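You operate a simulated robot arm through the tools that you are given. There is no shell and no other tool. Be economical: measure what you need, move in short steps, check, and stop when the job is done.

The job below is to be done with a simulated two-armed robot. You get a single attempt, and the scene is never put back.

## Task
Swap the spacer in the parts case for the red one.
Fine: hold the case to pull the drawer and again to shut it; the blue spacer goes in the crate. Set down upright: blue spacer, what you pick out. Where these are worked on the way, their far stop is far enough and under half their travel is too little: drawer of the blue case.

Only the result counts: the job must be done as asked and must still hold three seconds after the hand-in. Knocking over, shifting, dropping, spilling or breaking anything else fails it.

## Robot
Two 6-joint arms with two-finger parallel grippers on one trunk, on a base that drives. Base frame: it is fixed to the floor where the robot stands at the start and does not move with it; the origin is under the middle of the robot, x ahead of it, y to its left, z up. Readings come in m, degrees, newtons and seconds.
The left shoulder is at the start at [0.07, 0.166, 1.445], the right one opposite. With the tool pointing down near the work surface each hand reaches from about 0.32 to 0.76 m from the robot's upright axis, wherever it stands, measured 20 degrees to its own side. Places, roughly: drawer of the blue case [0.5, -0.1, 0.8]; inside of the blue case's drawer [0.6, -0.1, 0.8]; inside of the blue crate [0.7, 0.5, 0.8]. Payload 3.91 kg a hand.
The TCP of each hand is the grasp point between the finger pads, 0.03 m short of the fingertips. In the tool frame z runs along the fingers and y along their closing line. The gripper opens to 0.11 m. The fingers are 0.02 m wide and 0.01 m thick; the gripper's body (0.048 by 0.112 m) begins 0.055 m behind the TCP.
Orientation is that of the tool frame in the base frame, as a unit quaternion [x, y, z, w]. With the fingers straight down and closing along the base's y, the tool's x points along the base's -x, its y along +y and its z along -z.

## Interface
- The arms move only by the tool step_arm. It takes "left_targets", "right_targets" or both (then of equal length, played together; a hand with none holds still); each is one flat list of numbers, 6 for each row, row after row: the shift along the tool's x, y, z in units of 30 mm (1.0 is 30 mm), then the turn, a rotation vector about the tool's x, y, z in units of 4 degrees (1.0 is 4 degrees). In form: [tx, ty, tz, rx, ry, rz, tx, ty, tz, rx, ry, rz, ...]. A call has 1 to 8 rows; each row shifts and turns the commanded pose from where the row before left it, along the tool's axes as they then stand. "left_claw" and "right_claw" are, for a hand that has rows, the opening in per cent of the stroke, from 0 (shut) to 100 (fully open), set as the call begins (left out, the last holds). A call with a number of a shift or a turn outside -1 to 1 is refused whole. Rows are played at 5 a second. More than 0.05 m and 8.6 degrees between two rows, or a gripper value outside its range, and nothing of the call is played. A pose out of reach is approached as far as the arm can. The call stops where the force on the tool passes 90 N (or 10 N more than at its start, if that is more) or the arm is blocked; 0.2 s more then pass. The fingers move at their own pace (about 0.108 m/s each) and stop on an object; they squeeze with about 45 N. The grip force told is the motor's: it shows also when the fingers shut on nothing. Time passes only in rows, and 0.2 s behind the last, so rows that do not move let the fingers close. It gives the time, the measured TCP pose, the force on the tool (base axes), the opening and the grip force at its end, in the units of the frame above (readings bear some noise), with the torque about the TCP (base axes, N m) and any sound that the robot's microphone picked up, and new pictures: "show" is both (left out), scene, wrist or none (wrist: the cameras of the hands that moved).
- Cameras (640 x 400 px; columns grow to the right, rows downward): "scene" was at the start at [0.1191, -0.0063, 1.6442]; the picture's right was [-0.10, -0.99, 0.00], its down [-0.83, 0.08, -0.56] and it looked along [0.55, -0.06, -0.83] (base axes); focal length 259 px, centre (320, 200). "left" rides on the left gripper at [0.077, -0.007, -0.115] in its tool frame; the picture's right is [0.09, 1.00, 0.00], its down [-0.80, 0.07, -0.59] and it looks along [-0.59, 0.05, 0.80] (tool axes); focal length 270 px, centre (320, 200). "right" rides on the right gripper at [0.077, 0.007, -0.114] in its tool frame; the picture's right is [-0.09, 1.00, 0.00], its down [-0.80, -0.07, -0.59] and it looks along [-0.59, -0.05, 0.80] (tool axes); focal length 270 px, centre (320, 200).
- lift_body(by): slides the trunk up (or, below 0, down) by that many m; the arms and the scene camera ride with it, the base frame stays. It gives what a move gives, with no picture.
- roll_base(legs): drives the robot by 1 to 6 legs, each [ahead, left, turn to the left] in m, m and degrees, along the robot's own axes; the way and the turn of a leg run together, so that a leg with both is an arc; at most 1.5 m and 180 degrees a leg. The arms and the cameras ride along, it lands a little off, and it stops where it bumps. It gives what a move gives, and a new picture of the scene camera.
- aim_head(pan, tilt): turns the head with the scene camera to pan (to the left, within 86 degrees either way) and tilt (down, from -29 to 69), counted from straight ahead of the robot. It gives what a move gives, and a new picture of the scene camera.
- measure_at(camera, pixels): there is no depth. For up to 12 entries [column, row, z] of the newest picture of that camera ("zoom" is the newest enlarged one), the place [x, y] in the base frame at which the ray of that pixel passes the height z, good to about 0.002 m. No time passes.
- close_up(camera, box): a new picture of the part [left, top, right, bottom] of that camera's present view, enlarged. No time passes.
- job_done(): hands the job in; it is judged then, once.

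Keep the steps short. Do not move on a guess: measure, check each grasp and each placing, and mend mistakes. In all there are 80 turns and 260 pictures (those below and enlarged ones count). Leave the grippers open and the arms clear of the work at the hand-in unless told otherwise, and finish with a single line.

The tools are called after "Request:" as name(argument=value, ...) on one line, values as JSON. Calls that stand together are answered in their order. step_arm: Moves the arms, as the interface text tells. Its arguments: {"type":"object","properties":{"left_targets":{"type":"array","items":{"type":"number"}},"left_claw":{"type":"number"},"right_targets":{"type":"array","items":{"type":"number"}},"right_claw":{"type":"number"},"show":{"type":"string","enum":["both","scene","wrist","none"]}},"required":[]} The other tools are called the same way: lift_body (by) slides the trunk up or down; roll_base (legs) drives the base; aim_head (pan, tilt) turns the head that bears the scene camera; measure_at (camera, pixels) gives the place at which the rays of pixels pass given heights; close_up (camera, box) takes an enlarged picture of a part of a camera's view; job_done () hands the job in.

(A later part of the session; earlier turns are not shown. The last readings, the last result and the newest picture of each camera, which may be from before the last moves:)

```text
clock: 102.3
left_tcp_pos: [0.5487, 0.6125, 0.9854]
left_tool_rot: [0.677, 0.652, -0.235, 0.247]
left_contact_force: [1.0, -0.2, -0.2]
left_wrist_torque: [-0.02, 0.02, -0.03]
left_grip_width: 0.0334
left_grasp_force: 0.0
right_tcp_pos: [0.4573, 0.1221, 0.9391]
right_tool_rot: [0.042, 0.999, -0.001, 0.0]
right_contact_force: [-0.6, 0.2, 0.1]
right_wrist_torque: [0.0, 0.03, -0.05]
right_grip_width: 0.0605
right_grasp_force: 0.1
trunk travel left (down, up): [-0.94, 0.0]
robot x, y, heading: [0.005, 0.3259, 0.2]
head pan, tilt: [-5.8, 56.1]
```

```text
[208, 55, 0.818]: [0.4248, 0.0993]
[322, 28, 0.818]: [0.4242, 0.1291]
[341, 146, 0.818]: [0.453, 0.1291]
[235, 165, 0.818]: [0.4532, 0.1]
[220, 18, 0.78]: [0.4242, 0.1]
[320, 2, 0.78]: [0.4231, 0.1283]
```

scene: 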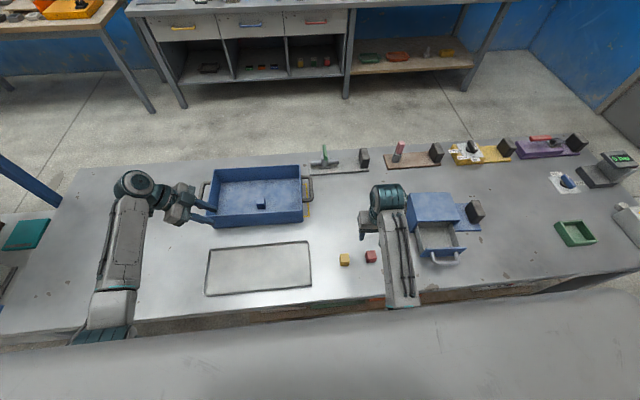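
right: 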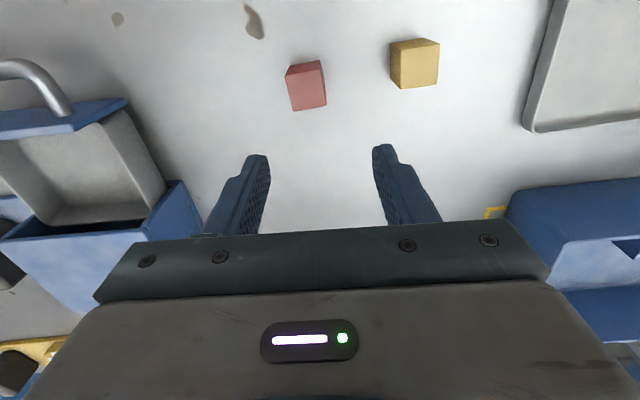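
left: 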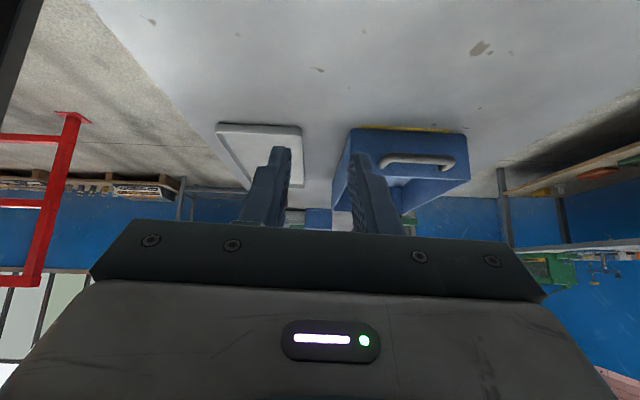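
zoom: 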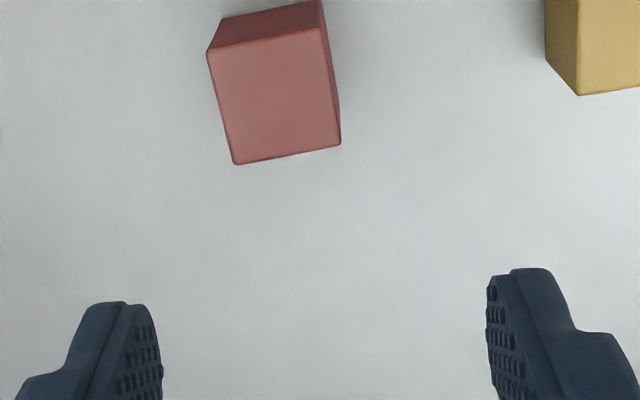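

The red spacer is upright at (0.439, 0.114) with yaw 0°. I'll align the hand and go down over it.

Request:
step_arm(right_targets=[0, 0, 0, 0, 0, -0.6, 0, 0, 0, 0, 0, -0.6, 0.6, -0.26, 0, 0, 0, 0, 0, 0, 1, 0, 0, 0, 0, 0, 1, 0, 0, 0, 0, 0, 0.8, 0, 0, 0], right_claw=50, show="wrist")

Request:
close_up(camera="right", box=[220, 90, 420, 215])

Request:
measure_at(camera="right", pixels=[[320, 140, 0.818]])

```text
clock: 103.7
left_tcp_pos: [0.5485, 0.612, 0.9878]
left_tool_rot: [0.678, 0.651, -0.236, 0.246]
left_contact_force: [0.2, -0.4, 0.2]
left_wrist_torque: [-0.02, -0.02, -0.03]
left_grip_width: 0.0332
left_grasp_force: 0.1
right_tcp_pos: [0.4373, 0.1142, 0.8526]
right_tool_rot: [0.0, 1.0, 0.0, 0.0]
right_contact_force: [-0.3, 0.0, -0.6]
right_wrist_torque: [0.01, -0.03, 0.0]
right_grip_width: 0.0552
right_grasp_force: 0.0
trunk travel left (down, up): [-0.94, 0.0]
robot x, y, heading: [0.0076, 0.3257, 0.1]
head pan, tilt: [-5.8, 56.1]
```

right: 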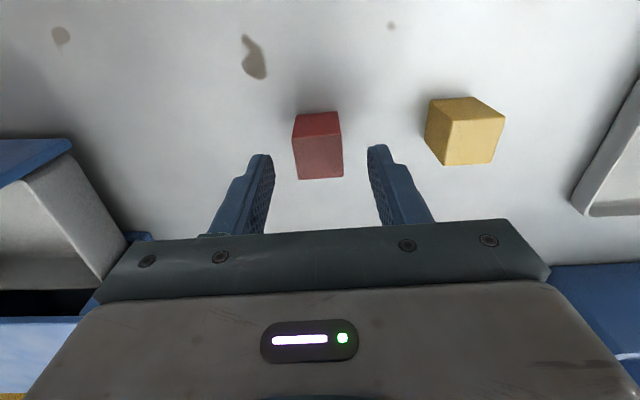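

```text
3.20 times, centred on (320, 152) of right
```

zoom: 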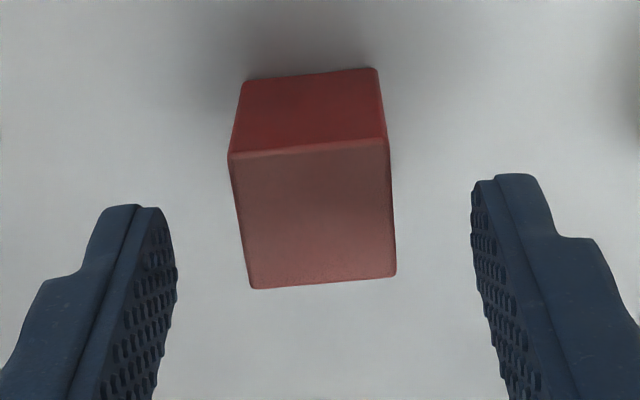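

```text
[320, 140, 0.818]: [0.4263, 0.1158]
```

It's centred. I'll go down, grip and lift slowly.

Request:
step_arm(right_targets=[0, 0, 0.6, 0, 0, 0, 0, 0, 0.65, 0, 0, 0, 0, 0, 0, 0, 0, 0], show="none")

Request:
step_arm(right_targets=[0, 0, 0, 0, 0, 0, 0, 0, 0, 0, 0, 0, 0, 0, 0, 0, 0, 0], right_claw=0, show="none")

Request:
step_arm(right_targets=[0, 0, -0.2, 0, 0, 0, 0, 0, -0.4, 0, 0, 0, 0, 0, -0.5, 0, 0, 0, 0, 0, -0.5, 0, 0, 0, 0, 0, -0.5, 0, 0, 0, 0, 0, -0.5, 0, 0, 0, 0, 0, -0.5, 0, 0, 0, 0, 0, -0.5, 0, 0, 0], show="wrist")

```text
clock: 104.5
left_tcp_pos: [0.5479, 0.6132, 0.9857]
left_tool_rot: [0.677, 0.651, -0.237, 0.248]
left_contact_force: [-0.3, 0.6, -0.3]
left_wrist_torque: [0.02, -0.01, 0.01]
left_grip_width: 0.0328
left_grasp_force: 0.0
right_tcp_pos: [0.4383, 0.1145, 0.8175]
right_tool_rot: [0.001, 1.0, 0.0, 0.0]
right_contact_force: [-0.2, 0.6, 0.1]
right_wrist_torque: [0.02, -0.03, 0.0]
right_grip_width: 0.055
right_grasp_force: 0.2
trunk travel left (down, up): [-0.94, 0.0]
robot x, y, heading: [0.0023, 0.3248, -0.0]
head pan, tilt: [-5.8, 56.1]
```

```text
clock: 105.3
left_tcp_pos: [0.5503, 0.6123, 0.9869]
left_tool_rot: [0.677, 0.652, -0.235, 0.247]
left_contact_force: [0.2, 0.2, -0.5]
left_wrist_torque: [0.02, 0.0, -0.01]
left_grip_width: 0.0331
left_grasp_force: 0.0
right_tcp_pos: [0.4368, 0.1139, 0.8164]
right_tool_rot: [0.002, 1.0, -0.001, 0.0]
right_contact_force: [-0.3, -0.1, -0.7]
right_wrist_torque: [-0.01, -0.01, 0.01]
right_grip_width: 0.0289
right_grasp_force: 45.3
trunk travel left (down, up): [-0.94, 0.0]
robot x, y, heading: [0.003, 0.3231, -0.4]
head pan, tilt: [-5.8, 56.1]
```

```text
clock: 107.1
left_tcp_pos: [0.5501, 0.6124, 0.9854]
left_tool_rot: [0.678, 0.651, -0.235, 0.247]
left_contact_force: [-0.7, -0.4, -0.4]
left_wrist_torque: [0.01, -0.01, 0.01]
left_grip_width: 0.0329
left_grasp_force: 0.1
right_tcp_pos: [0.4397, 0.1132, 0.9252]
right_tool_rot: [0.001, 1.0, -0.001, 0.0]
right_contact_force: [-0.4, 0.2, -1.0]
right_wrist_torque: [-0.06, -0.02, 0.03]
right_grip_width: 0.0291
right_grasp_force: 45.2
trunk travel left (down, up): [-0.94, 0.0]
robot x, y, heading: [0.0067, 0.324, 0.2]
head pan, tilt: [-5.8, 56.1]
```

right: 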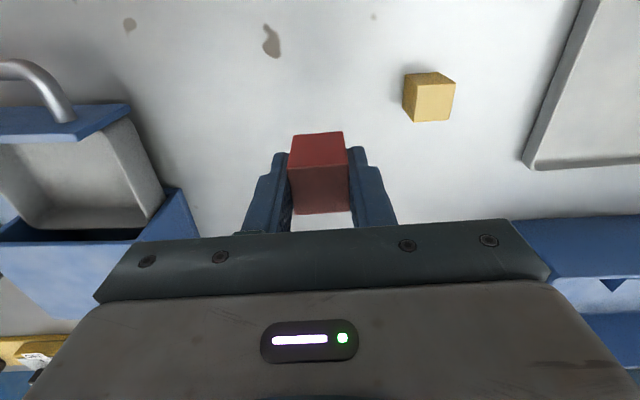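

The red one is held. I'll roll right to the drawer.

Request:
roll_base(legs=[[0, -0.25, 0]])

Request:
step_arm(right_targets=[0, 0, 0, 0, 0, 0.6, -0.6, 0, 0, 0, 0, 0.6, -0.6, 0, 0, 0, 0, 0, 0, 0, 0, 0, 0, 0], show="wrist")

```text
clock: 108.9
left_tcp_pos: [0.5489, 0.3607, 0.986]
left_tool_rot: [0.678, 0.651, -0.237, 0.247]
left_contact_force: [0.1, -0.5, 0.5]
left_wrist_torque: [-0.02, 0.03, 0.01]
left_grip_width: 0.033
left_grasp_force: 0.1
right_tcp_pos: [0.4388, -0.1368, 0.9254]
right_tool_rot: [0.002, 1.0, -0.001, 0.0]
right_contact_force: [-0.3, 0.2, 0.7]
right_wrist_torque: [-0.02, -0.01, 0.0]
right_grip_width: 0.0291
right_grasp_force: 45.5
trunk travel left (down, up): [-0.94, 0.0]
robot x, y, heading: [0.0015, 0.0739, -0.1]
head pan, tilt: [-5.8, 56.1]
```

scene: 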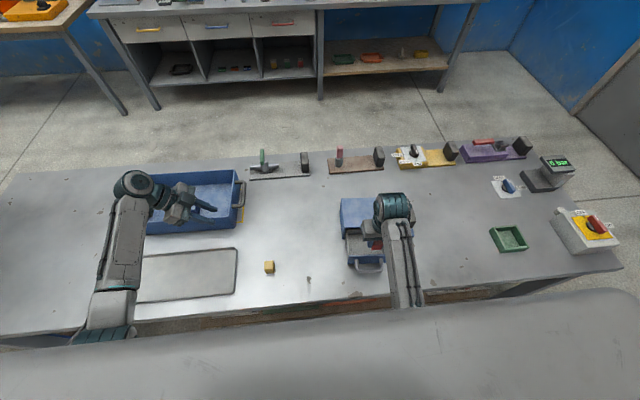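

```text
clock: 109.9
left_tcp_pos: [0.5494, 0.3612, 0.9863]
left_tool_rot: [0.678, 0.651, -0.236, 0.246]
left_contact_force: [-0.3, 0.2, -0.1]
left_wrist_torque: [-0.03, 0.01, 0.01]
left_grip_width: 0.0331
left_grasp_force: 0.1
right_tcp_pos: [0.4733, -0.1419, 0.9244]
right_tool_rot: [0.044, 0.999, 0.0, 0.0]
right_contact_force: [-0.5, -0.4, 0.4]
right_wrist_torque: [-0.01, 0.0, -0.02]
right_grip_width: 0.0291
right_grasp_force: 45.2
trunk travel left (down, up): [-0.94, 0.0]
robot x, y, heading: [0.0036, 0.0752, -0.5]
head pan, tilt: [-5.8, 56.1]
```

right: 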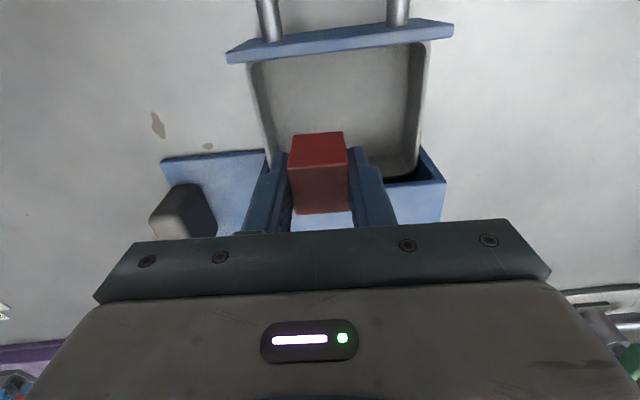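

It's over the drawer's middle. I'll shift 9 mm to +y, go down, and feel for the floor.

Request:
step_arm(right_targets=[0, 0.3, 0.4, 0, 0, 0, 0, 0, 0.7, 0, 0, 0, 0, 0, 0.7, 0, 0, 0, 0, 0, 0.6, 0, 0, 0, 0, 0, 0.4, 0, 0, 0, 0, 0, 0.2, 0, 0, 0, 0, 0, 0, 0, 0, 0], show="wrist")

Request:
step_arm(right_targets=[0, 0, 0.08, 0, 0, 0, 0, 0, 0, 0, 0, 0], show="none")

Request:
step_arm(right_targets=[0, 0, 0.08, 0, 0, 0, 0, 0, 0, 0, 0, 0], show="none")

```text
clock: 111.5
left_tcp_pos: [0.5504, 0.3596, 0.9872]
left_tool_rot: [0.679, 0.65, -0.236, 0.246]
left_contact_force: [0.5, 0.4, -0.8]
left_wrist_torque: [0.02, 0.0, 0.01]
left_grip_width: 0.0328
left_grasp_force: 0.1
right_tcp_pos: [0.4747, -0.1335, 0.835]
right_tool_rot: [0.044, 0.999, -0.001, 0.002]
right_contact_force: [0.0, -2.0, 6.1]
right_wrist_torque: [-0.03, -0.03, 0.0]
right_grip_width: 0.029
right_grasp_force: 44.9
trunk travel left (down, up): [-0.94, 0.0]
robot x, y, heading: [0.0039, 0.0753, -0.2]
head pan, tilt: [-5.8, 56.1]
```

right: 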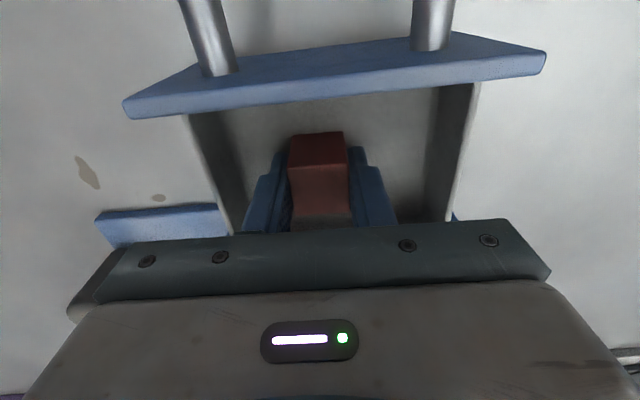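

```text
clock: 112.1
left_tcp_pos: [0.5489, 0.3598, 0.9868]
left_tool_rot: [0.678, 0.65, -0.237, 0.247]
left_contact_force: [0.0, -0.4, -0.7]
left_wrist_torque: [0.0, 0.01, 0.02]
left_grip_width: 0.0333
left_grasp_force: 0.1
right_tcp_pos: [0.4737, -0.1336, 0.8327]
right_tool_rot: [0.043, 0.999, 0.0, 0.001]
right_contact_force: [-1.2, -1.5, 7.1]
right_wrist_torque: [-0.02, -0.06, -0.01]
right_grip_width: 0.029
right_grasp_force: 44.5
trunk travel left (down, up): [-0.94, 0.0]
robot x, y, heading: [0.0052, 0.0739, -0.0]
head pan, tilt: [-5.8, 56.1]
```

```text
clock: 112.7
left_tcp_pos: [0.5482, 0.36, 0.9868]
left_tool_rot: [0.679, 0.65, -0.236, 0.248]
left_contact_force: [-0.7, 0.4, 0.2]
left_wrist_torque: [-0.03, -0.02, -0.02]
left_grip_width: 0.0333
left_grasp_force: 0.0
right_tcp_pos: [0.4741, -0.1318, 0.8317]
right_tool_rot: [0.044, 0.999, 0.0, 0.001]
right_contact_force: [-1.6, 0.3, 10.4]
right_wrist_torque: [0.06, -0.08, 0.02]
right_grip_width: 0.029
right_grasp_force: 44.7
trunk travel left (down, up): [-0.94, 0.0]
robot x, y, heading: [0.0051, 0.0737, -0.2]
head pan, tilt: [-5.8, 56.1]
```

The floor is felt (10 N, it yields a little). I'll open slightly, then rise.

Request:
step_arm(right_targets=[0, 0, -0.06, 0, 0, 0, 0, 0, 0, 0, 0, 0], right_claw=42, show="none")

Request:
step_arm(right_targets=[0, 0, -0.3, 0, 0, 0, 0, 0, -0.5, 0, 0, 0, 0, 0, -0.8, 0, 0, 0, 0, 0, -1, 0, 0, 0, 0, 0, -1, 0, 0, 0], show="wrist")

Request:
close_up(camera="right", box=[220, 20, 476, 180])

```text
clock: 113.3
left_tcp_pos: [0.5496, 0.3607, 0.9877]
left_tool_rot: [0.678, 0.651, -0.236, 0.247]
left_contact_force: [1.2, -0.1, -0.6]
left_wrist_torque: [-0.03, 0.01, 0.05]
left_grip_width: 0.0333
left_grasp_force: 0.0
right_tcp_pos: [0.4729, -0.1342, 0.8306]
right_tool_rot: [0.043, 0.999, 0.0, 0.001]
right_contact_force: [1.0, -0.7, -0.3]
right_wrist_torque: [-0.01, 0.0, -0.04]
right_grip_width: 0.0461
right_grasp_force: 0.2
trunk travel left (down, up): [-0.94, 0.0]
robot x, y, heading: [0.001, 0.0723, -0.3]
head pan, tilt: [-5.8, 56.1]
```

```text
clock: 114.5
left_tcp_pos: [0.5487, 0.36, 0.9858]
left_tool_rot: [0.678, 0.65, -0.237, 0.247]
left_contact_force: [-0.6, 0.6, 1.0]
left_wrist_torque: [0.0, 0.02, -0.04]
left_grip_width: 0.0333
left_grasp_force: 0.0
right_tcp_pos: [0.4744, -0.1329, 0.9395]
right_tool_rot: [0.044, 0.999, 0.0, 0.001]
right_contact_force: [-0.2, -0.4, -0.1]
right_wrist_torque: [0.02, 0.01, 0.03]
right_grip_width: 0.0463
right_grasp_force: 0.1
trunk travel left (down, up): [-0.94, 0.0]
robot x, y, heading: [0.0051, 0.0763, -0.3]
head pan, tilt: [-5.8, 56.1]
```

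right: 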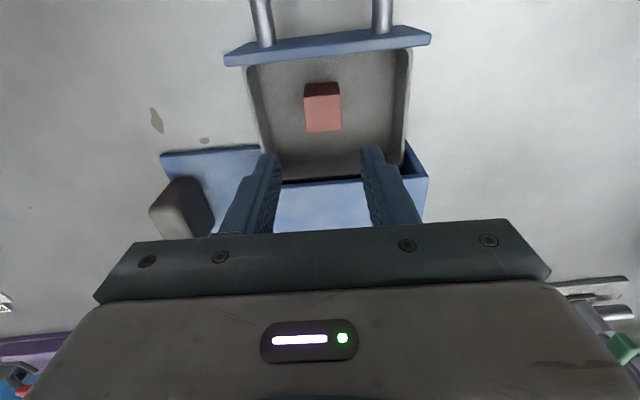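

```text
2.50 times, centred on (348, 100) of right
```

zoom: 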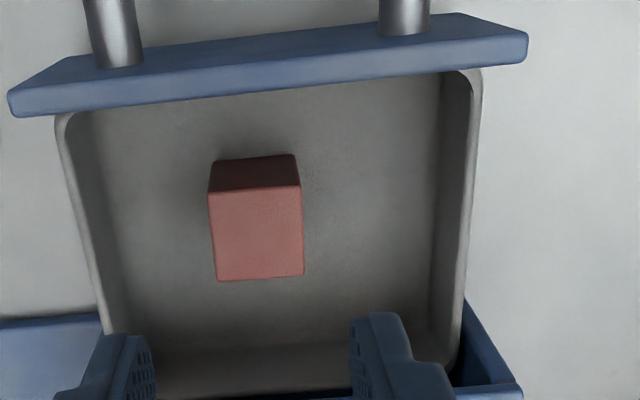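

The red spacer stands upright in the drawer. Next comes shutting it with the case held: I'll roll back to the holding station, bring the right hand above the post, and bring the left hand to the approach point at the handle.

Request:
roll_base(legs=[[0, -0.22, 0.2]])

Request:
step_arm(right_targets=[-0.75, 0.5, 0, 0, 0, 0, -0.75, 0.5, 0, 0, 0, 0, -0.75, 0.5, 0, 0, 0, 0, -0.75, 0.5, 0, 0, 0, 0, 0, 0, 0, 0, 0, 0, 0, 0, 0, 0, 0, 0, 0, 0, 0, 0, 0, 0, 0, 0, 0, 0, 0, 0], left_targets=[-0.42, -0.92, 0.82, 0, 0, 0, -0.42, -0.92, 0.82, 0, 0, 0, -0.42, -0.92, 0.82, 0, 0, 0, -0.42, -0.92, 0.82, 0, 0, 0, -0.42, -0.92, 0.82, 0, 0, 0, -0.42, -0.92, 0.82, 0, 0, 0, -0.42, 0, 0.82, 0, 0, 0, -0.42, 0, 0.82, 0, 0, 0], right_claw=65, left_claw=32, show="both")

Request:
close_up(camera="left", box=[200, 80, 440, 230])

```text
clock: 116.2
left_tcp_pos: [0.5481, 0.1432, 0.9868]
left_tool_rot: [0.677, 0.651, -0.237, 0.248]
left_contact_force: [-1.3, 0.7, -0.9]
left_wrist_torque: [0.0, -0.01, -0.01]
left_grip_width: 0.0331
left_grasp_force: 0.1
right_tcp_pos: [0.4766, -0.3494, 0.939]
right_tool_rot: [0.041, 0.999, 0.0, 0.0]
right_contact_force: [-0.2, 0.0, 0.1]
right_wrist_torque: [0.02, 0.03, 0.03]
right_grip_width: 0.0463
right_grasp_force: 0.1
trunk travel left (down, up): [-0.94, 0.0]
robot x, y, heading: [0.0038, -0.1483, -0.2]
head pan, tilt: [-5.8, 56.1]
```

scene: 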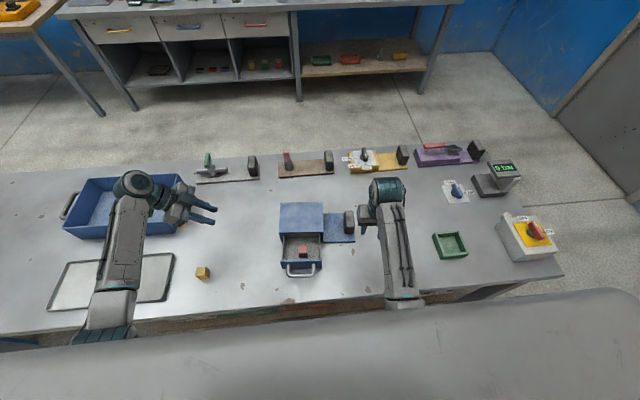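

```text
clock: 118.0
left_tcp_pos: [0.3796, -0.0572, 0.895]
left_tool_rot: [0.678, 0.652, -0.236, 0.246]
left_contact_force: [0.6, -0.5, 0.1]
left_wrist_torque: [0.01, -0.03, -0.01]
left_grip_width: 0.0353
left_grasp_force: 0.0
right_tcp_pos: [0.5693, -0.2995, 0.9401]
right_tool_rot: [0.042, 0.999, 0.001, 0.0]
right_contact_force: [0.5, 0.9, -0.4]
right_wrist_torque: [0.02, -0.03, 0.05]
right_grip_width: 0.0717
right_grasp_force: 0.0
trunk travel left (down, up): [-0.94, 0.0]
robot x, y, heading: [0.0011, -0.1456, 0.0]
head pan, tilt: [-5.8, 56.1]
```

scene: 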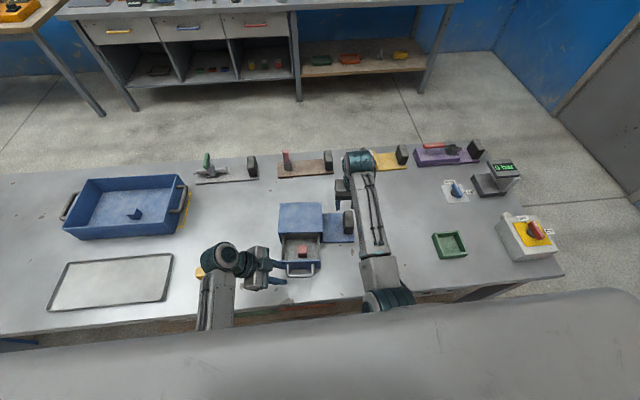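
right: 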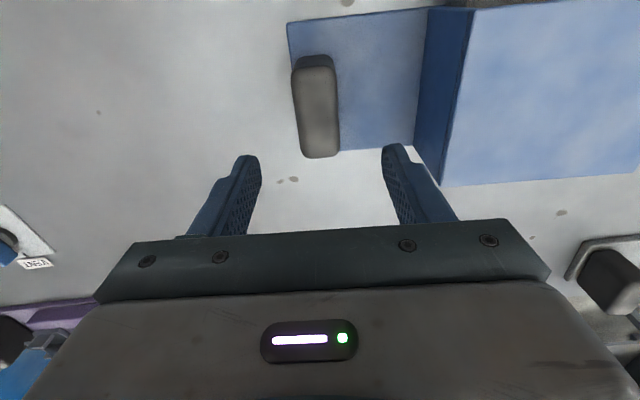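
left: 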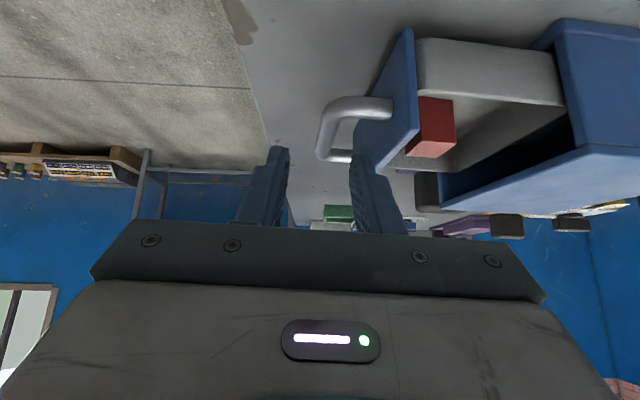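

```text
2.67 times, centred on (320, 155) of left
```

zoom: 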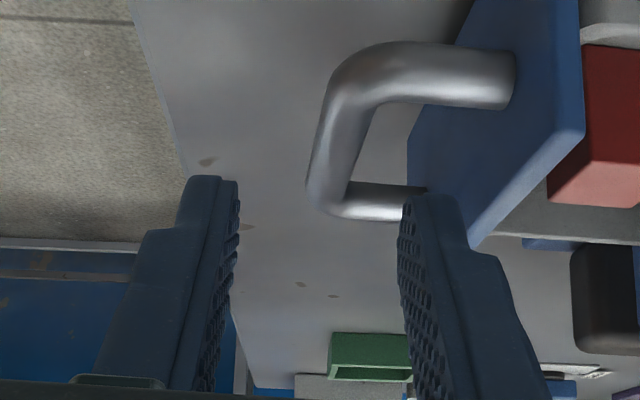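

The right hand is above the post, and the left view matches my earlier approach. I'll lower both, then close both.

Request:
step_arm(right_targets=[0, -0.08, 1, 0, 0, 0, 0, 0, 1, 0, 0, 0, 0, 0, 1, 0, 0, 0, 0, 0, 0.5, 0, 0, 0], left_targets=[0, 0, 0.6, 0, 0, 0, 0, 0, 0.6, 0, 0, 0, 0, 0, 0.6, 0, 0, 0, 0, 0, 0.6, 0, 0, 0], show="wrist")

Request:
step_arm(right_targets=[0, 0, 0, 0, 0, 0, 0, 0, 0, 0, 0, 0, 0, 0, 0, 0, 0, 0], left_targets=[0, 0, 0, 0, 0, 0, 0, 0, 0, 0, 0, 0, 0, 0, 0, 0, 0, 0], right_claw=0, show="none")

Request:
step_arm(left_targets=[0, 0, 0, 0, 0, 0, 0, 0, 0, 0, 0, 0, 0, 0, 0, 0, 0, 0], left_claw=0, show="wrist")

```text
clock: 119.0
left_tcp_pos: [0.3771, -0.1039, 0.84]
left_tool_rot: [0.677, 0.652, -0.236, 0.246]
left_contact_force: [-1.0, 0.8, -0.2]
left_wrist_torque: [-0.01, -0.02, -0.02]
left_grip_width: 0.0352
left_grasp_force: 0.1
right_tcp_pos: [0.5689, -0.3031, 0.834]
right_tool_rot: [0.042, 0.999, 0.001, 0.0]
right_contact_force: [-0.7, 0.5, 0.4]
right_wrist_torque: [-0.03, 0.03, 0.0]
right_grip_width: 0.0716
right_grasp_force: 0.0
trunk travel left (down, up): [-0.94, 0.0]
robot x, y, heading: [0.0029, -0.1408, 0.0]
head pan, tilt: [-5.8, 56.1]
```

right: 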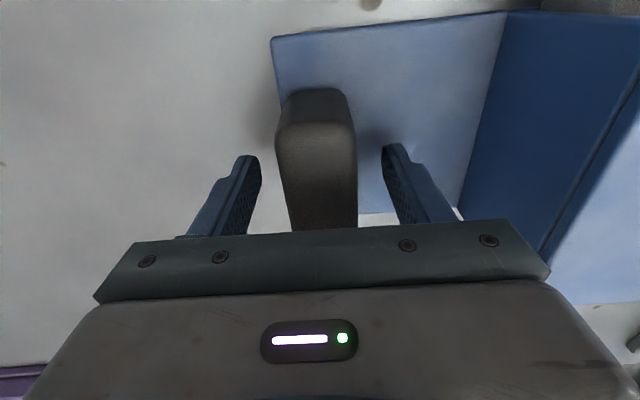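
left: 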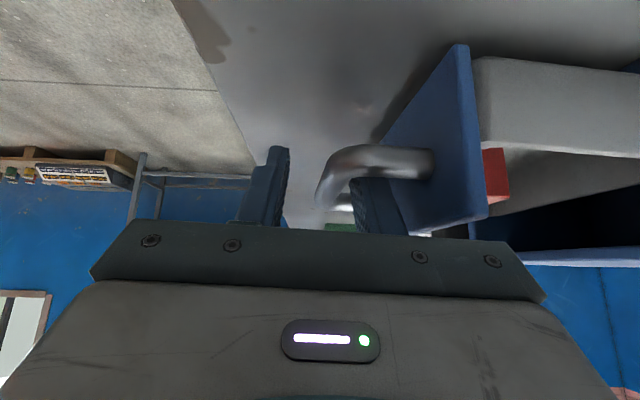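

```text
clock: 119.8
left_tcp_pos: [0.3776, -0.1049, 0.8406]
left_tool_rot: [0.677, 0.652, -0.236, 0.247]
left_contact_force: [-0.2, -0.7, -0.5]
left_wrist_torque: [0.02, 0.01, -0.03]
left_grip_width: 0.0349
left_grasp_force: 0.2
right_tcp_pos: [0.5686, -0.3017, 0.8331]
right_tool_rot: [0.042, 0.999, 0.0, 0.0]
right_contact_force: [-1.6, 0.1, 0.2]
right_wrist_torque: [-0.03, -0.25, 0.21]
right_grip_width: 0.0339
right_grasp_force: 45.2
trunk travel left (down, up): [-0.94, 0.0]
robot x, y, heading: [0.0038, -0.146, -0.0]
head pan, tilt: [-5.8, 56.1]
```

```text
clock: 120.6
left_tcp_pos: [0.3787, -0.1047, 0.8416]
left_tool_rot: [0.678, 0.651, -0.235, 0.248]
left_contact_force: [21.2, -18.8, 0.1]
left_wrist_torque: [-0.01, -0.19, -0.98]
left_grip_width: 0.0143
left_grasp_force: 45.4
right_tcp_pos: [0.5672, -0.3001, 0.8333]
right_tool_rot: [0.042, 0.999, 0.002, -0.001]
right_contact_force: [-19.9, 15.2, 6.0]
right_wrist_torque: [-0.75, -0.68, 1.38]
right_grip_width: 0.0341
right_grasp_force: 44.8
trunk travel left (down, up): [-0.94, 0.0]
robot x, y, heading: [0.0009, -0.1458, 0.1]
head pan, tilt: [-5.8, 56.1]
```

left: 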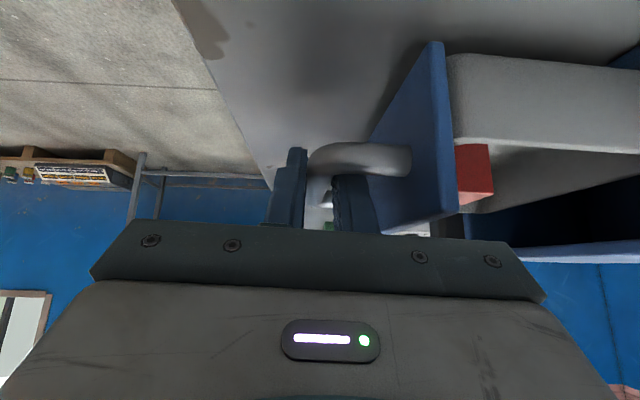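

Both are gripped. I'll push the drawer shut gently along its axis: first 90 mm smoothly, then slow millimetre steps.

Request:
step_arm(left_targets=[-0.004, 0.2, 0.01, 0, 0, 0, -0.008, 0.4, 0.02, 0, 0, 0, -0.01, 0.5, 0.025, 0, 0, 0, -0.01, 0.5, 0.025, 0, 0, 0, -0.01, 0.5, 0.025, 0, 0, 0, -0.01, 0.45, 0.022, 0, 0, 0, -0.006, 0.3, 0.015, 0, 0, 0, -0.003, 0.15, 0.007, 0, 0, 0], show="none")

Request:
step_arm(left_targets=[-0.002, 0.1, 0.005, 0, 0, 0, -0.002, 0.1, 0.005, 0, 0, 0, -0.002, 0.08, 0.004, 0, 0, 0, -0.002, 0.08, 0.004, 0, 0, 0, 0, 0, 0, 0, 0, 0], show="both")

Request:
close_up(camera="scene", box=[240, 195, 360, 270])

```text
clock: 122.4
left_tcp_pos: [0.4675, -0.1101, 0.8399]
left_tool_rot: [0.678, 0.652, -0.235, 0.246]
left_contact_force: [-14.4, 23.3, 20.1]
left_wrist_torque: [0.35, -0.53, -0.65]
left_grip_width: 0.0144
left_grasp_force: 44.8
right_tcp_pos: [0.5667, -0.3033, 0.8341]
right_tool_rot: [0.043, 0.999, -0.002, 0.003]
right_contact_force: [18.0, -23.0, 1.9]
right_wrist_torque: [1.0, -0.37, -0.34]
right_grip_width: 0.034
right_grasp_force: 45.3
trunk travel left (down, up): [-0.94, 0.0]
robot x, y, heading: [0.001, -0.1431, -0.1]
head pan, tilt: [-5.8, 56.1]
```

```text
clock: 123.6
left_tcp_pos: [0.4778, -0.1107, 0.84]
left_tool_rot: [0.677, 0.652, -0.235, 0.246]
left_contact_force: [-25.3, 40.3, 4.5]
left_wrist_torque: [0.19, -0.67, 0.43]
left_grip_width: 0.0155
left_grasp_force: 45.2
right_tcp_pos: [0.5677, -0.3064, 0.8344]
right_tool_rot: [0.043, 0.999, -0.002, 0.001]
right_contact_force: [21.0, -40.7, 2.4]
right_wrist_torque: [1.59, 1.1, -0.71]
right_grip_width: 0.0341
right_grasp_force: 45.2
trunk travel left (down, up): [-0.94, 0.0]
robot x, y, heading: [0.0045, -0.144, -0.0]
head pan, tilt: [-5.8, 56.1]
```

scene: 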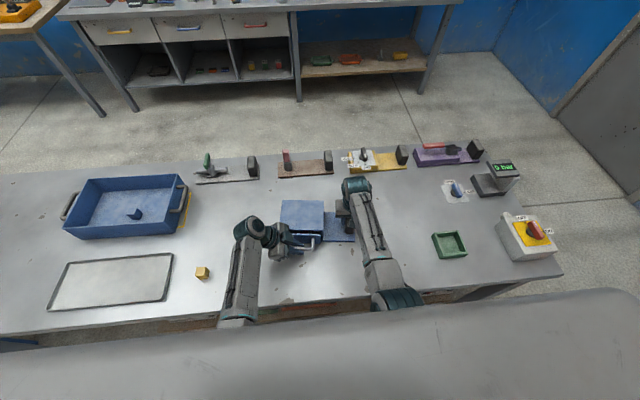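
left: 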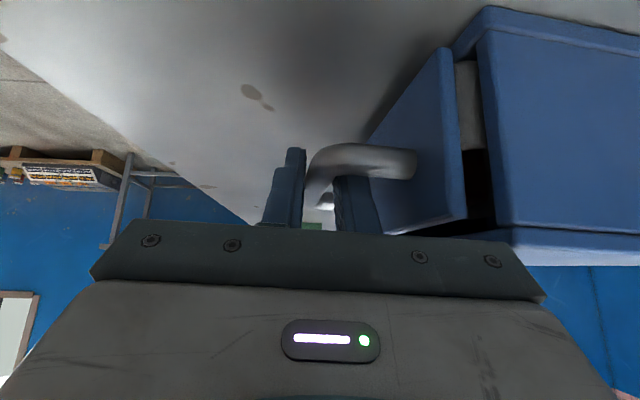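

```text
5.33 times, centred on (300, 232) of scene
```

zoom: 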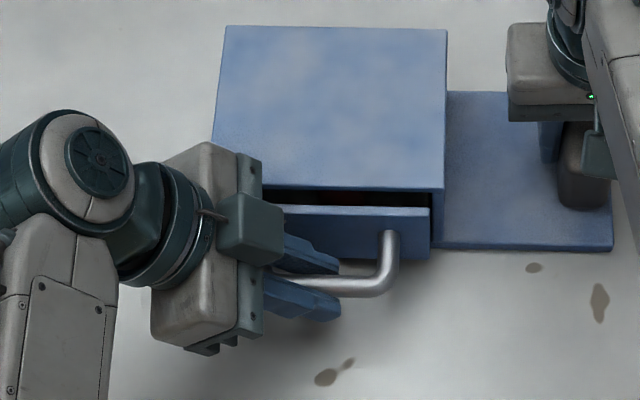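

About 8 mm remain, and there is a sideways load of 40 N because I pushed slightly off axis. I'll relieve 4 mm towards +y, then push straight along x in small steps.

Request:
step_arm(left_targets=[0.1, 0, -0.085, 0, 0, 0, 0.003, 0.08, 0, 0, 0, 0, 0.003, 0.08, 0, 0, 0, 0, 0.003, 0.08, 0, 0, 0, 0, 0.003, 0.07, 0, 0, 0, 0, 0, 0, 0, 0, 0, 0], show="wrist")

Request:
close_up(camera="scene", box=[240, 195, 360, 270])

```text
clock: 125.0
left_tcp_pos: [0.4886, -0.1076, 0.8413]
left_tool_rot: [0.678, 0.652, -0.236, 0.246]
left_contact_force: [-20.5, 32.0, 0.3]
left_wrist_torque: [0.02, -0.66, 0.19]
left_grip_width: 0.0165
left_grasp_force: 45.5
right_tcp_pos: [0.5685, -0.3031, 0.8334]
right_tool_rot: [0.043, 0.999, -0.002, 0.0]
right_contact_force: [18.0, -31.3, 0.0]
right_wrist_torque: [0.71, 0.42, -1.06]
right_grip_width: 0.0355
right_grasp_force: 45.2
trunk travel left (down, up): [-0.94, 0.0]
robot x, y, heading: [-0.0005, -0.1443, 0.0]
head pan, tilt: [-5.8, 56.1]
```

left: 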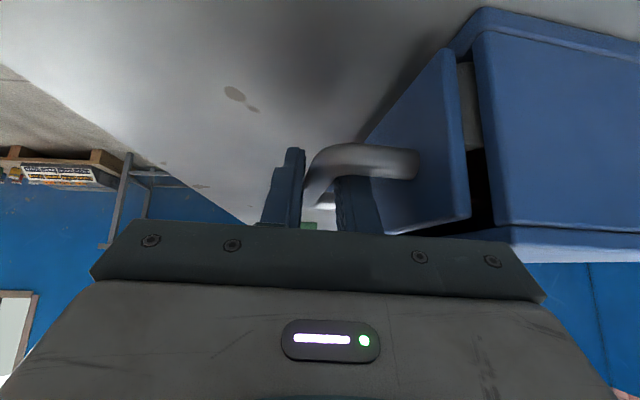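

```text
5.33 times, centred on (300, 232) of scene
```

zoom: 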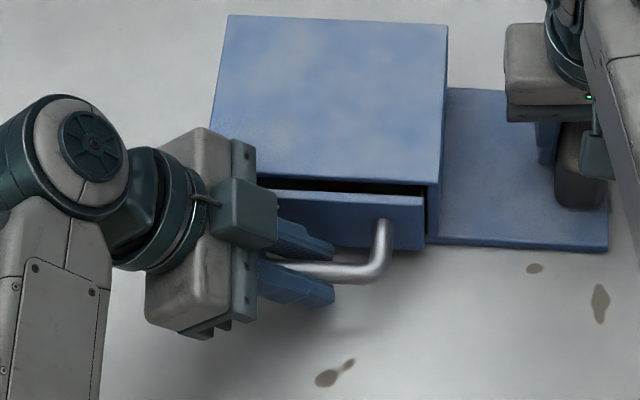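

The gap hasn't closed: the side load has jammed the drawer and swung the case slightly. I'll slacken the left fingers so the side load vanishes, then push the bar with the near finger only.

Request:
step_arm(left_targets=[0, 0, 0, 0, 0, 0, 0, 0, 0, 0, 0, 0], left_claw=22, show="wrist")

Request:
close_up(camera="scene", box=[240, 195, 360, 270])

Request:
step_arm(left_targets=[0.003, 0.09, 0, 0, 0, 0, 0.003, 0.09, 0, 0, 0, 0, 0.003, 0.09, 0, 0, 0, 0, 0, 0, 0, 0, 0, 0], show="wrist")

Request:
close_up(camera="scene", box=[240, 195, 360, 270])

```text
clock: 125.6
left_tcp_pos: [0.4891, -0.108, 0.843]
left_tool_rot: [0.677, 0.651, -0.236, 0.248]
left_contact_force: [-3.3, -0.2, 1.5]
left_wrist_torque: [0.1, -0.24, 0.14]
left_grip_width: 0.0245
left_grasp_force: 0.0
right_tcp_pos: [0.5661, -0.3001, 0.8332]
right_tool_rot: [0.042, 0.999, 0.001, 0.0]
right_contact_force: [0.0, 3.6, 4.7]
right_wrist_torque: [-0.03, -0.67, -0.42]
right_grip_width: 0.0356
right_grasp_force: 45.5
trunk travel left (down, up): [-0.94, 0.0]
robot x, y, heading: [0.0057, -0.1474, -0.1]
head pan, tilt: [-5.8, 56.1]
```

left: 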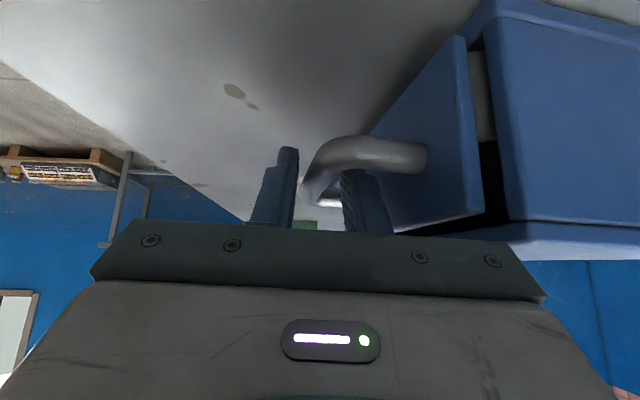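

```text
5.33 times, centred on (300, 232) of scene
```

zoom: 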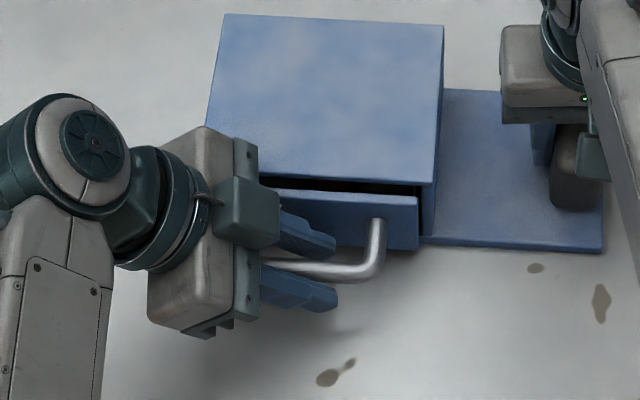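

```text
clock: 126.6
left_tcp_pos: [0.4979, -0.1077, 0.8417]
left_tool_rot: [0.677, 0.652, -0.237, 0.246]
left_contact_force: [-7.2, -0.3, 1.1]
left_wrist_torque: [0.04, -0.3, 0.36]
left_grip_width: 0.0244
left_grasp_force: 0.1
right_tcp_pos: [0.5687, -0.302, 0.8341]
right_tool_rot: [0.043, 0.999, 0.0, 0.001]
right_contact_force: [6.8, 0.7, 0.1]
right_wrist_torque: [0.01, 0.35, -1.66]
right_grip_width: 0.0358
right_grasp_force: 44.8
trunk travel left (down, up): [-0.94, 0.0]
robot x, y, heading: [0.0017, -0.144, -0.3]
head pan, tilt: [-5.8, 56.1]
```

left: 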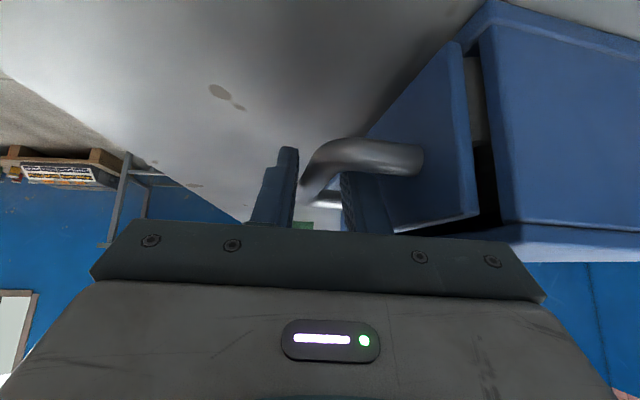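

```text
5.33 times, centred on (300, 232) of scene
5 turns are left
```

zoom: 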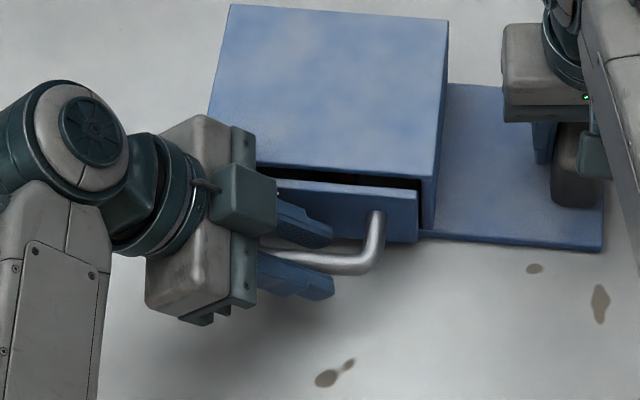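

I see the cause now: with the bar gripped, the gripper's body overlaps the case's front-top edge and pushes the case itself. I'll withdraw the left hand, swing the case back with the right hand, and close the left fingers so I can push the bar from outside.

Request:
step_arm(left_targets=[0, -0.1, 0, 0, 0, 0, 0, 0, 0, 0, 0, 0], left_claw=36, show="none")

Request:
step_arm(left_targets=[0, 0, -0.85, 0, 0, 0, 0, 0, -0.85, 0, 0, 0, 0, 0, -0.85, 0, 0, 0, 0, -0.7, 0, 0, 0, 0, 0, -0.7, 0, 0, 0, 0], show="none")

Request:
step_arm(left_targets=[0, 0, 0, 0, 0, 0, 0, 0, 0, 0, 0, 0, 0, 0, 0, 0, 0, 0, 0, 0, 0, 0, 0, 0], right_targets=[0, 0, 0, 0, 0, -0.7, 0, 0, 0, 0, 0, -0.7, 0, 0, 0, 0, 0, -0.7, 0, 0, 0, 0, 0, 0], left_claw=0, show="both")

Request:
measure_at(camera="scene", pixels=[[300, 244, 0.831]])

Request:
close_up(camera="scene", box=[240, 195, 360, 270])

```text
clock: 127.2
left_tcp_pos: [0.4946, -0.1069, 0.8411]
left_tool_rot: [0.677, 0.652, -0.236, 0.246]
left_contact_force: [0.4, 0.6, 0.3]
left_wrist_torque: [0.02, -0.01, 0.02]
left_grip_width: 0.0395
left_grasp_force: 0.0
right_tcp_pos: [0.5679, -0.3021, 0.8331]
right_tool_rot: [0.042, 0.999, 0.0, -0.001]
right_contact_force: [0.8, -1.2, -0.9]
right_wrist_torque: [-0.06, -0.11, -0.34]
right_grip_width: 0.036
right_grasp_force: 44.7
trunk travel left (down, up): [-0.94, 0.0]
robot x, y, heading: [0.0063, -0.1407, -0.1]
head pan, tilt: [-5.8, 56.1]
```

```text
clock: 128.4
left_tcp_pos: [0.4534, -0.0576, 0.8971]
left_tool_rot: [0.677, 0.652, -0.236, 0.247]
left_contact_force: [0.2, -0.3, 0.5]
left_wrist_torque: [0.02, -0.02, 0.0]
left_grip_width: 0.0397
left_grasp_force: 0.1
right_tcp_pos: [0.5672, -0.302, 0.834]
right_tool_rot: [0.043, 0.999, 0.0, 0.001]
right_contact_force: [-0.9, 0.5, -0.6]
right_wrist_torque: [0.1, 0.13, 0.08]
right_grip_width: 0.034
right_grasp_force: 45.0
trunk travel left (down, up): [-0.94, 0.0]
robot x, y, heading: [0.0043, -0.1438, 0.3]
head pan, tilt: [-5.8, 56.1]
```

```text
clock: 129.4
left_tcp_pos: [0.4538, -0.0572, 0.8978]
left_tool_rot: [0.677, 0.652, -0.237, 0.247]
left_contact_force: [0.8, 0.6, -0.7]
left_wrist_torque: [-0.02, 0.01, -0.01]
left_grip_width: 0.0
left_grasp_force: 37.9
right_tcp_pos: [0.5694, -0.3014, 0.8345]
right_tool_rot: [-0.031, 1.0, 0.0, 0.0]
right_contact_force: [0.7, 0.8, 0.1]
right_wrist_torque: [-0.13, 0.06, -0.12]
right_grip_width: 0.0338
right_grasp_force: 44.7
trunk travel left (down, up): [-0.94, 0.0]
robot x, y, heading: [0.0027, -0.1445, -0.2]
head pan, tilt: [-5.8, 56.1]
```

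scene: 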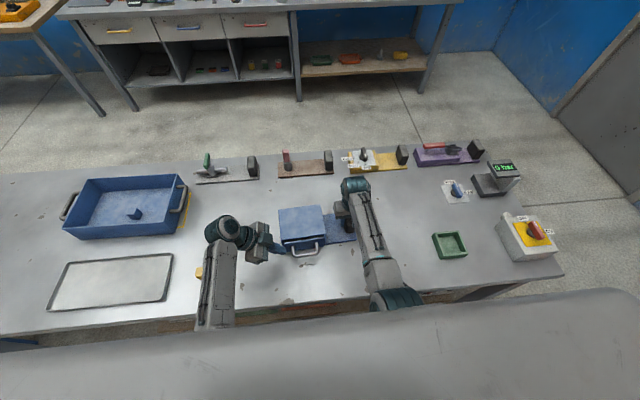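
right: 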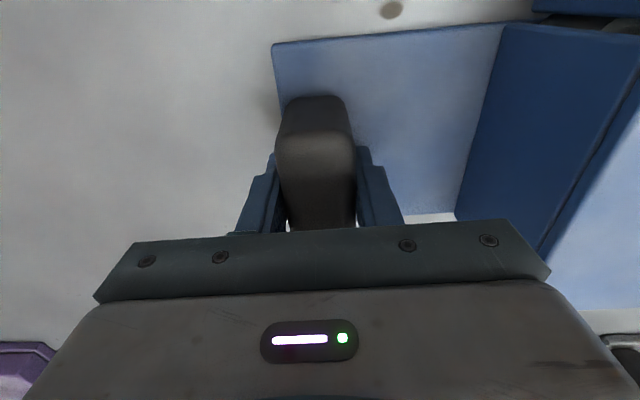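
left: 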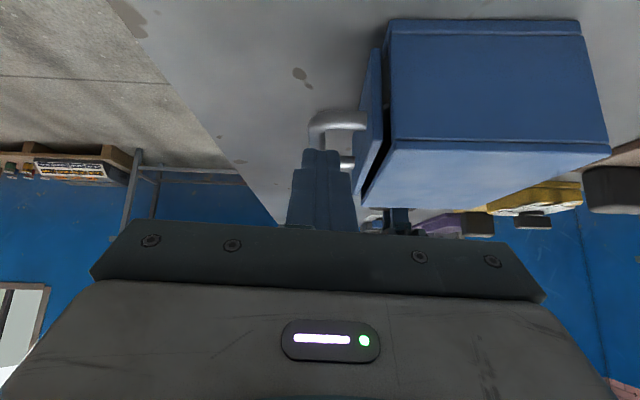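

```text
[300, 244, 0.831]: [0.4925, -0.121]
```

```text
5.33 times, centred on (300, 232) of scene
4 turns are left
```

zoom: 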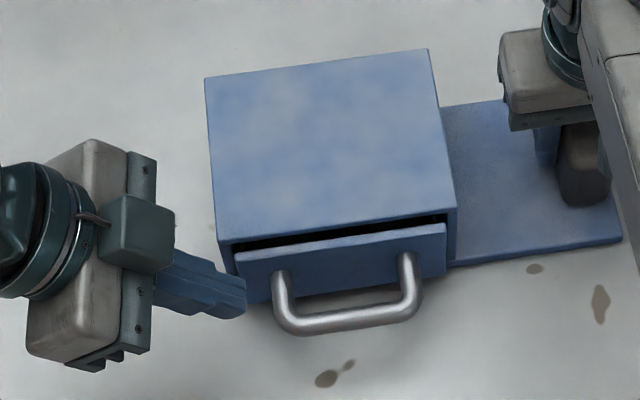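

Once released, the case had already sprung back into line by itself, so my 8° swing overdid it. I'll turn the right hand back, insert the closed left fingers in front of the bar, and push gently.

Request:
step_arm(right_targets=[0, 0, 0, 0, 0, 0.7, 0, 0, 0, 0, 0, 0.7, 0, 0, 0, 0, 0, 0.7, 0, 0, 0, 0, 0, 0], left_targets=[0, -0.25, 0, 0, 0, 0, 0, 0, 0, 0, 0, 0, 0, 0, 0, 0, 0, 0, 0, 0, 0, 0, 0, 0], show="none")

Request:
step_arm(left_targets=[0, 0, 0.8, 0, 0, 0, 0, 0, 0.8, 0, 0, 0, 0, 0, 0.85, 0, 0, 0, 0, 0, 0, 0, 0, 0], show="wrist")

Request:
step_arm(left_targets=[0.005, 0.15, 0, 0, 0, 0, 0.005, 0.15, 0, 0, 0, 0, 0.005, 0.15, 0, 0, 0, 0, 0.005, 0.15, 0, 0, 0, 0, 0, 0, 0, 0, 0, 0], show="wrist")

Request:
step_arm(left_targets=[0.002, 0.07, 0, 0, 0, 0, 0, 0, 0, 0, 0, 0], show="wrist")

Request:
close_up(camera="scene", box=[240, 195, 360, 270])

```text
clock: 130.4
left_tcp_pos: [0.4454, -0.0566, 0.8971]
left_tool_rot: [0.677, 0.651, -0.237, 0.246]
left_contact_force: [0.3, -0.7, -0.2]
left_wrist_torque: [0.01, -0.01, 0.01]
left_grip_width: 0.0
left_grasp_force: 38.0
right_tcp_pos: [0.5693, -0.302, 0.8334]
right_tool_rot: [0.043, 0.999, -0.001, -0.001]
right_contact_force: [-0.4, -0.3, 0.0]
right_wrist_torque: [-0.43, -0.03, 0.0]
right_grip_width: 0.0337
right_grasp_force: 45.2
trunk travel left (down, up): [-0.94, 0.0]
robot x, y, heading: [0.0054, -0.1447, -0.0]
head pan, tilt: [-5.8, 56.1]
```

```text
clock: 131.4
left_tcp_pos: [0.4456, -0.1028, 0.8391]
left_tool_rot: [0.677, 0.652, -0.236, 0.247]
left_contact_force: [-0.3, 0.2, 0.1]
left_wrist_torque: [0.01, -0.02, 0.01]
left_grip_width: 0.0
left_grasp_force: 37.7
right_tcp_pos: [0.5709, -0.3012, 0.8332]
right_tool_rot: [0.043, 0.999, 0.001, 0.0]
right_contact_force: [0.0, -1.1, 0.7]
right_wrist_torque: [-0.55, 0.03, 0.01]
right_grip_width: 0.034
right_grasp_force: 44.8
trunk travel left (down, up): [-0.94, 0.0]
robot x, y, heading: [0.006, -0.1462, -0.0]
head pan, tilt: [-5.8, 56.1]
```

left: 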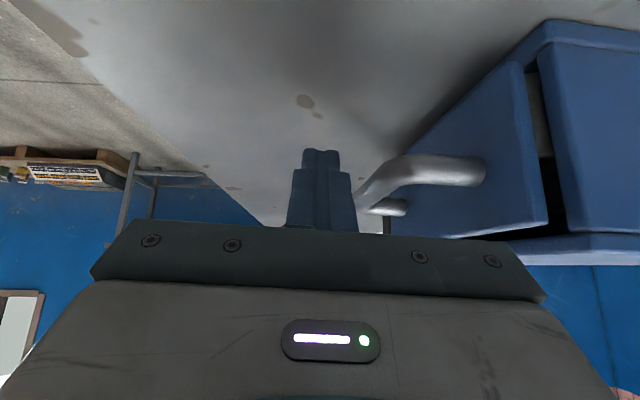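

```text
clock: 132.6
left_tcp_pos: [0.4625, -0.1049, 0.8413]
left_tool_rot: [0.678, 0.652, -0.236, 0.246]
left_contact_force: [-0.8, 0.8, -1.3]
left_wrist_torque: [-0.05, 0.02, 0.02]
left_grip_width: 0.0
left_grasp_force: 37.5
right_tcp_pos: [0.5689, -0.3009, 0.8333]
right_tool_rot: [0.042, 0.999, 0.0, 0.001]
right_contact_force: [1.3, -0.3, 0.3]
right_wrist_torque: [-0.42, 0.09, -0.33]
right_grip_width: 0.0341
right_grasp_force: 44.7
trunk travel left (down, up): [-0.94, 0.0]
robot x, y, heading: [0.005, -0.1435, -0.0]
head pan, tilt: [-5.8, 56.1]
```

left: 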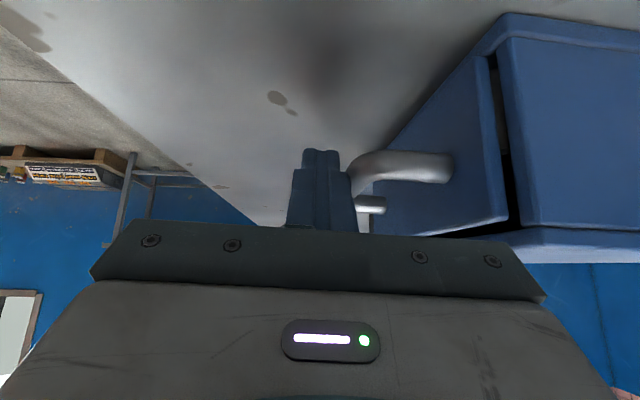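

```text
clock: 133.2
left_tcp_pos: [0.4656, -0.1045, 0.8398]
left_tool_rot: [0.676, 0.653, -0.236, 0.247]
left_contact_force: [-1.1, -0.9, -0.6]
left_wrist_torque: [-0.01, 0.0, 0.01]
left_grip_width: 0.0
left_grasp_force: 38.1
right_tcp_pos: [0.5695, -0.3017, 0.833]
right_tool_rot: [0.042, 0.999, 0.0, -0.001]
right_contact_force: [0.7, -0.6, -0.1]
right_wrist_torque: [-0.23, -0.05, -0.22]
right_grip_width: 0.0341
right_grasp_force: 45.4
trunk travel left (down, up): [-0.94, 0.0]
robot x, y, heading: [0.0024, -0.1466, -0.2]
head pan, tilt: [-5.8, 56.1]
```

left: 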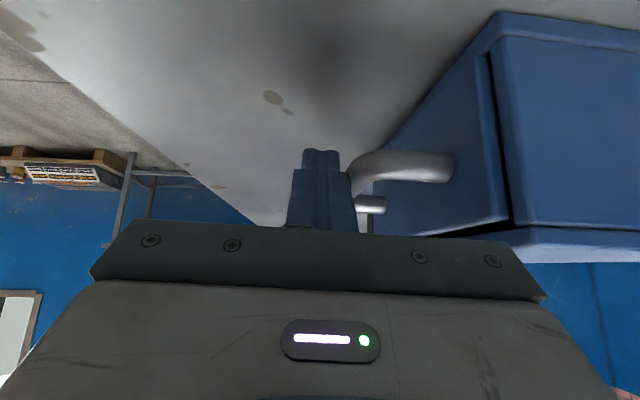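

```text
5.33 times, centred on (300, 232) of scene
3 turns are left
```

zoom: 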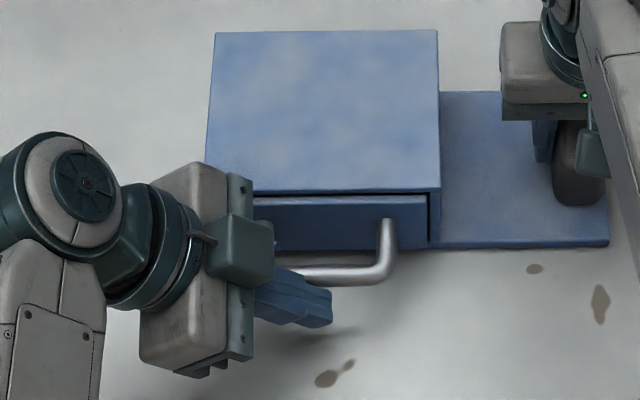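

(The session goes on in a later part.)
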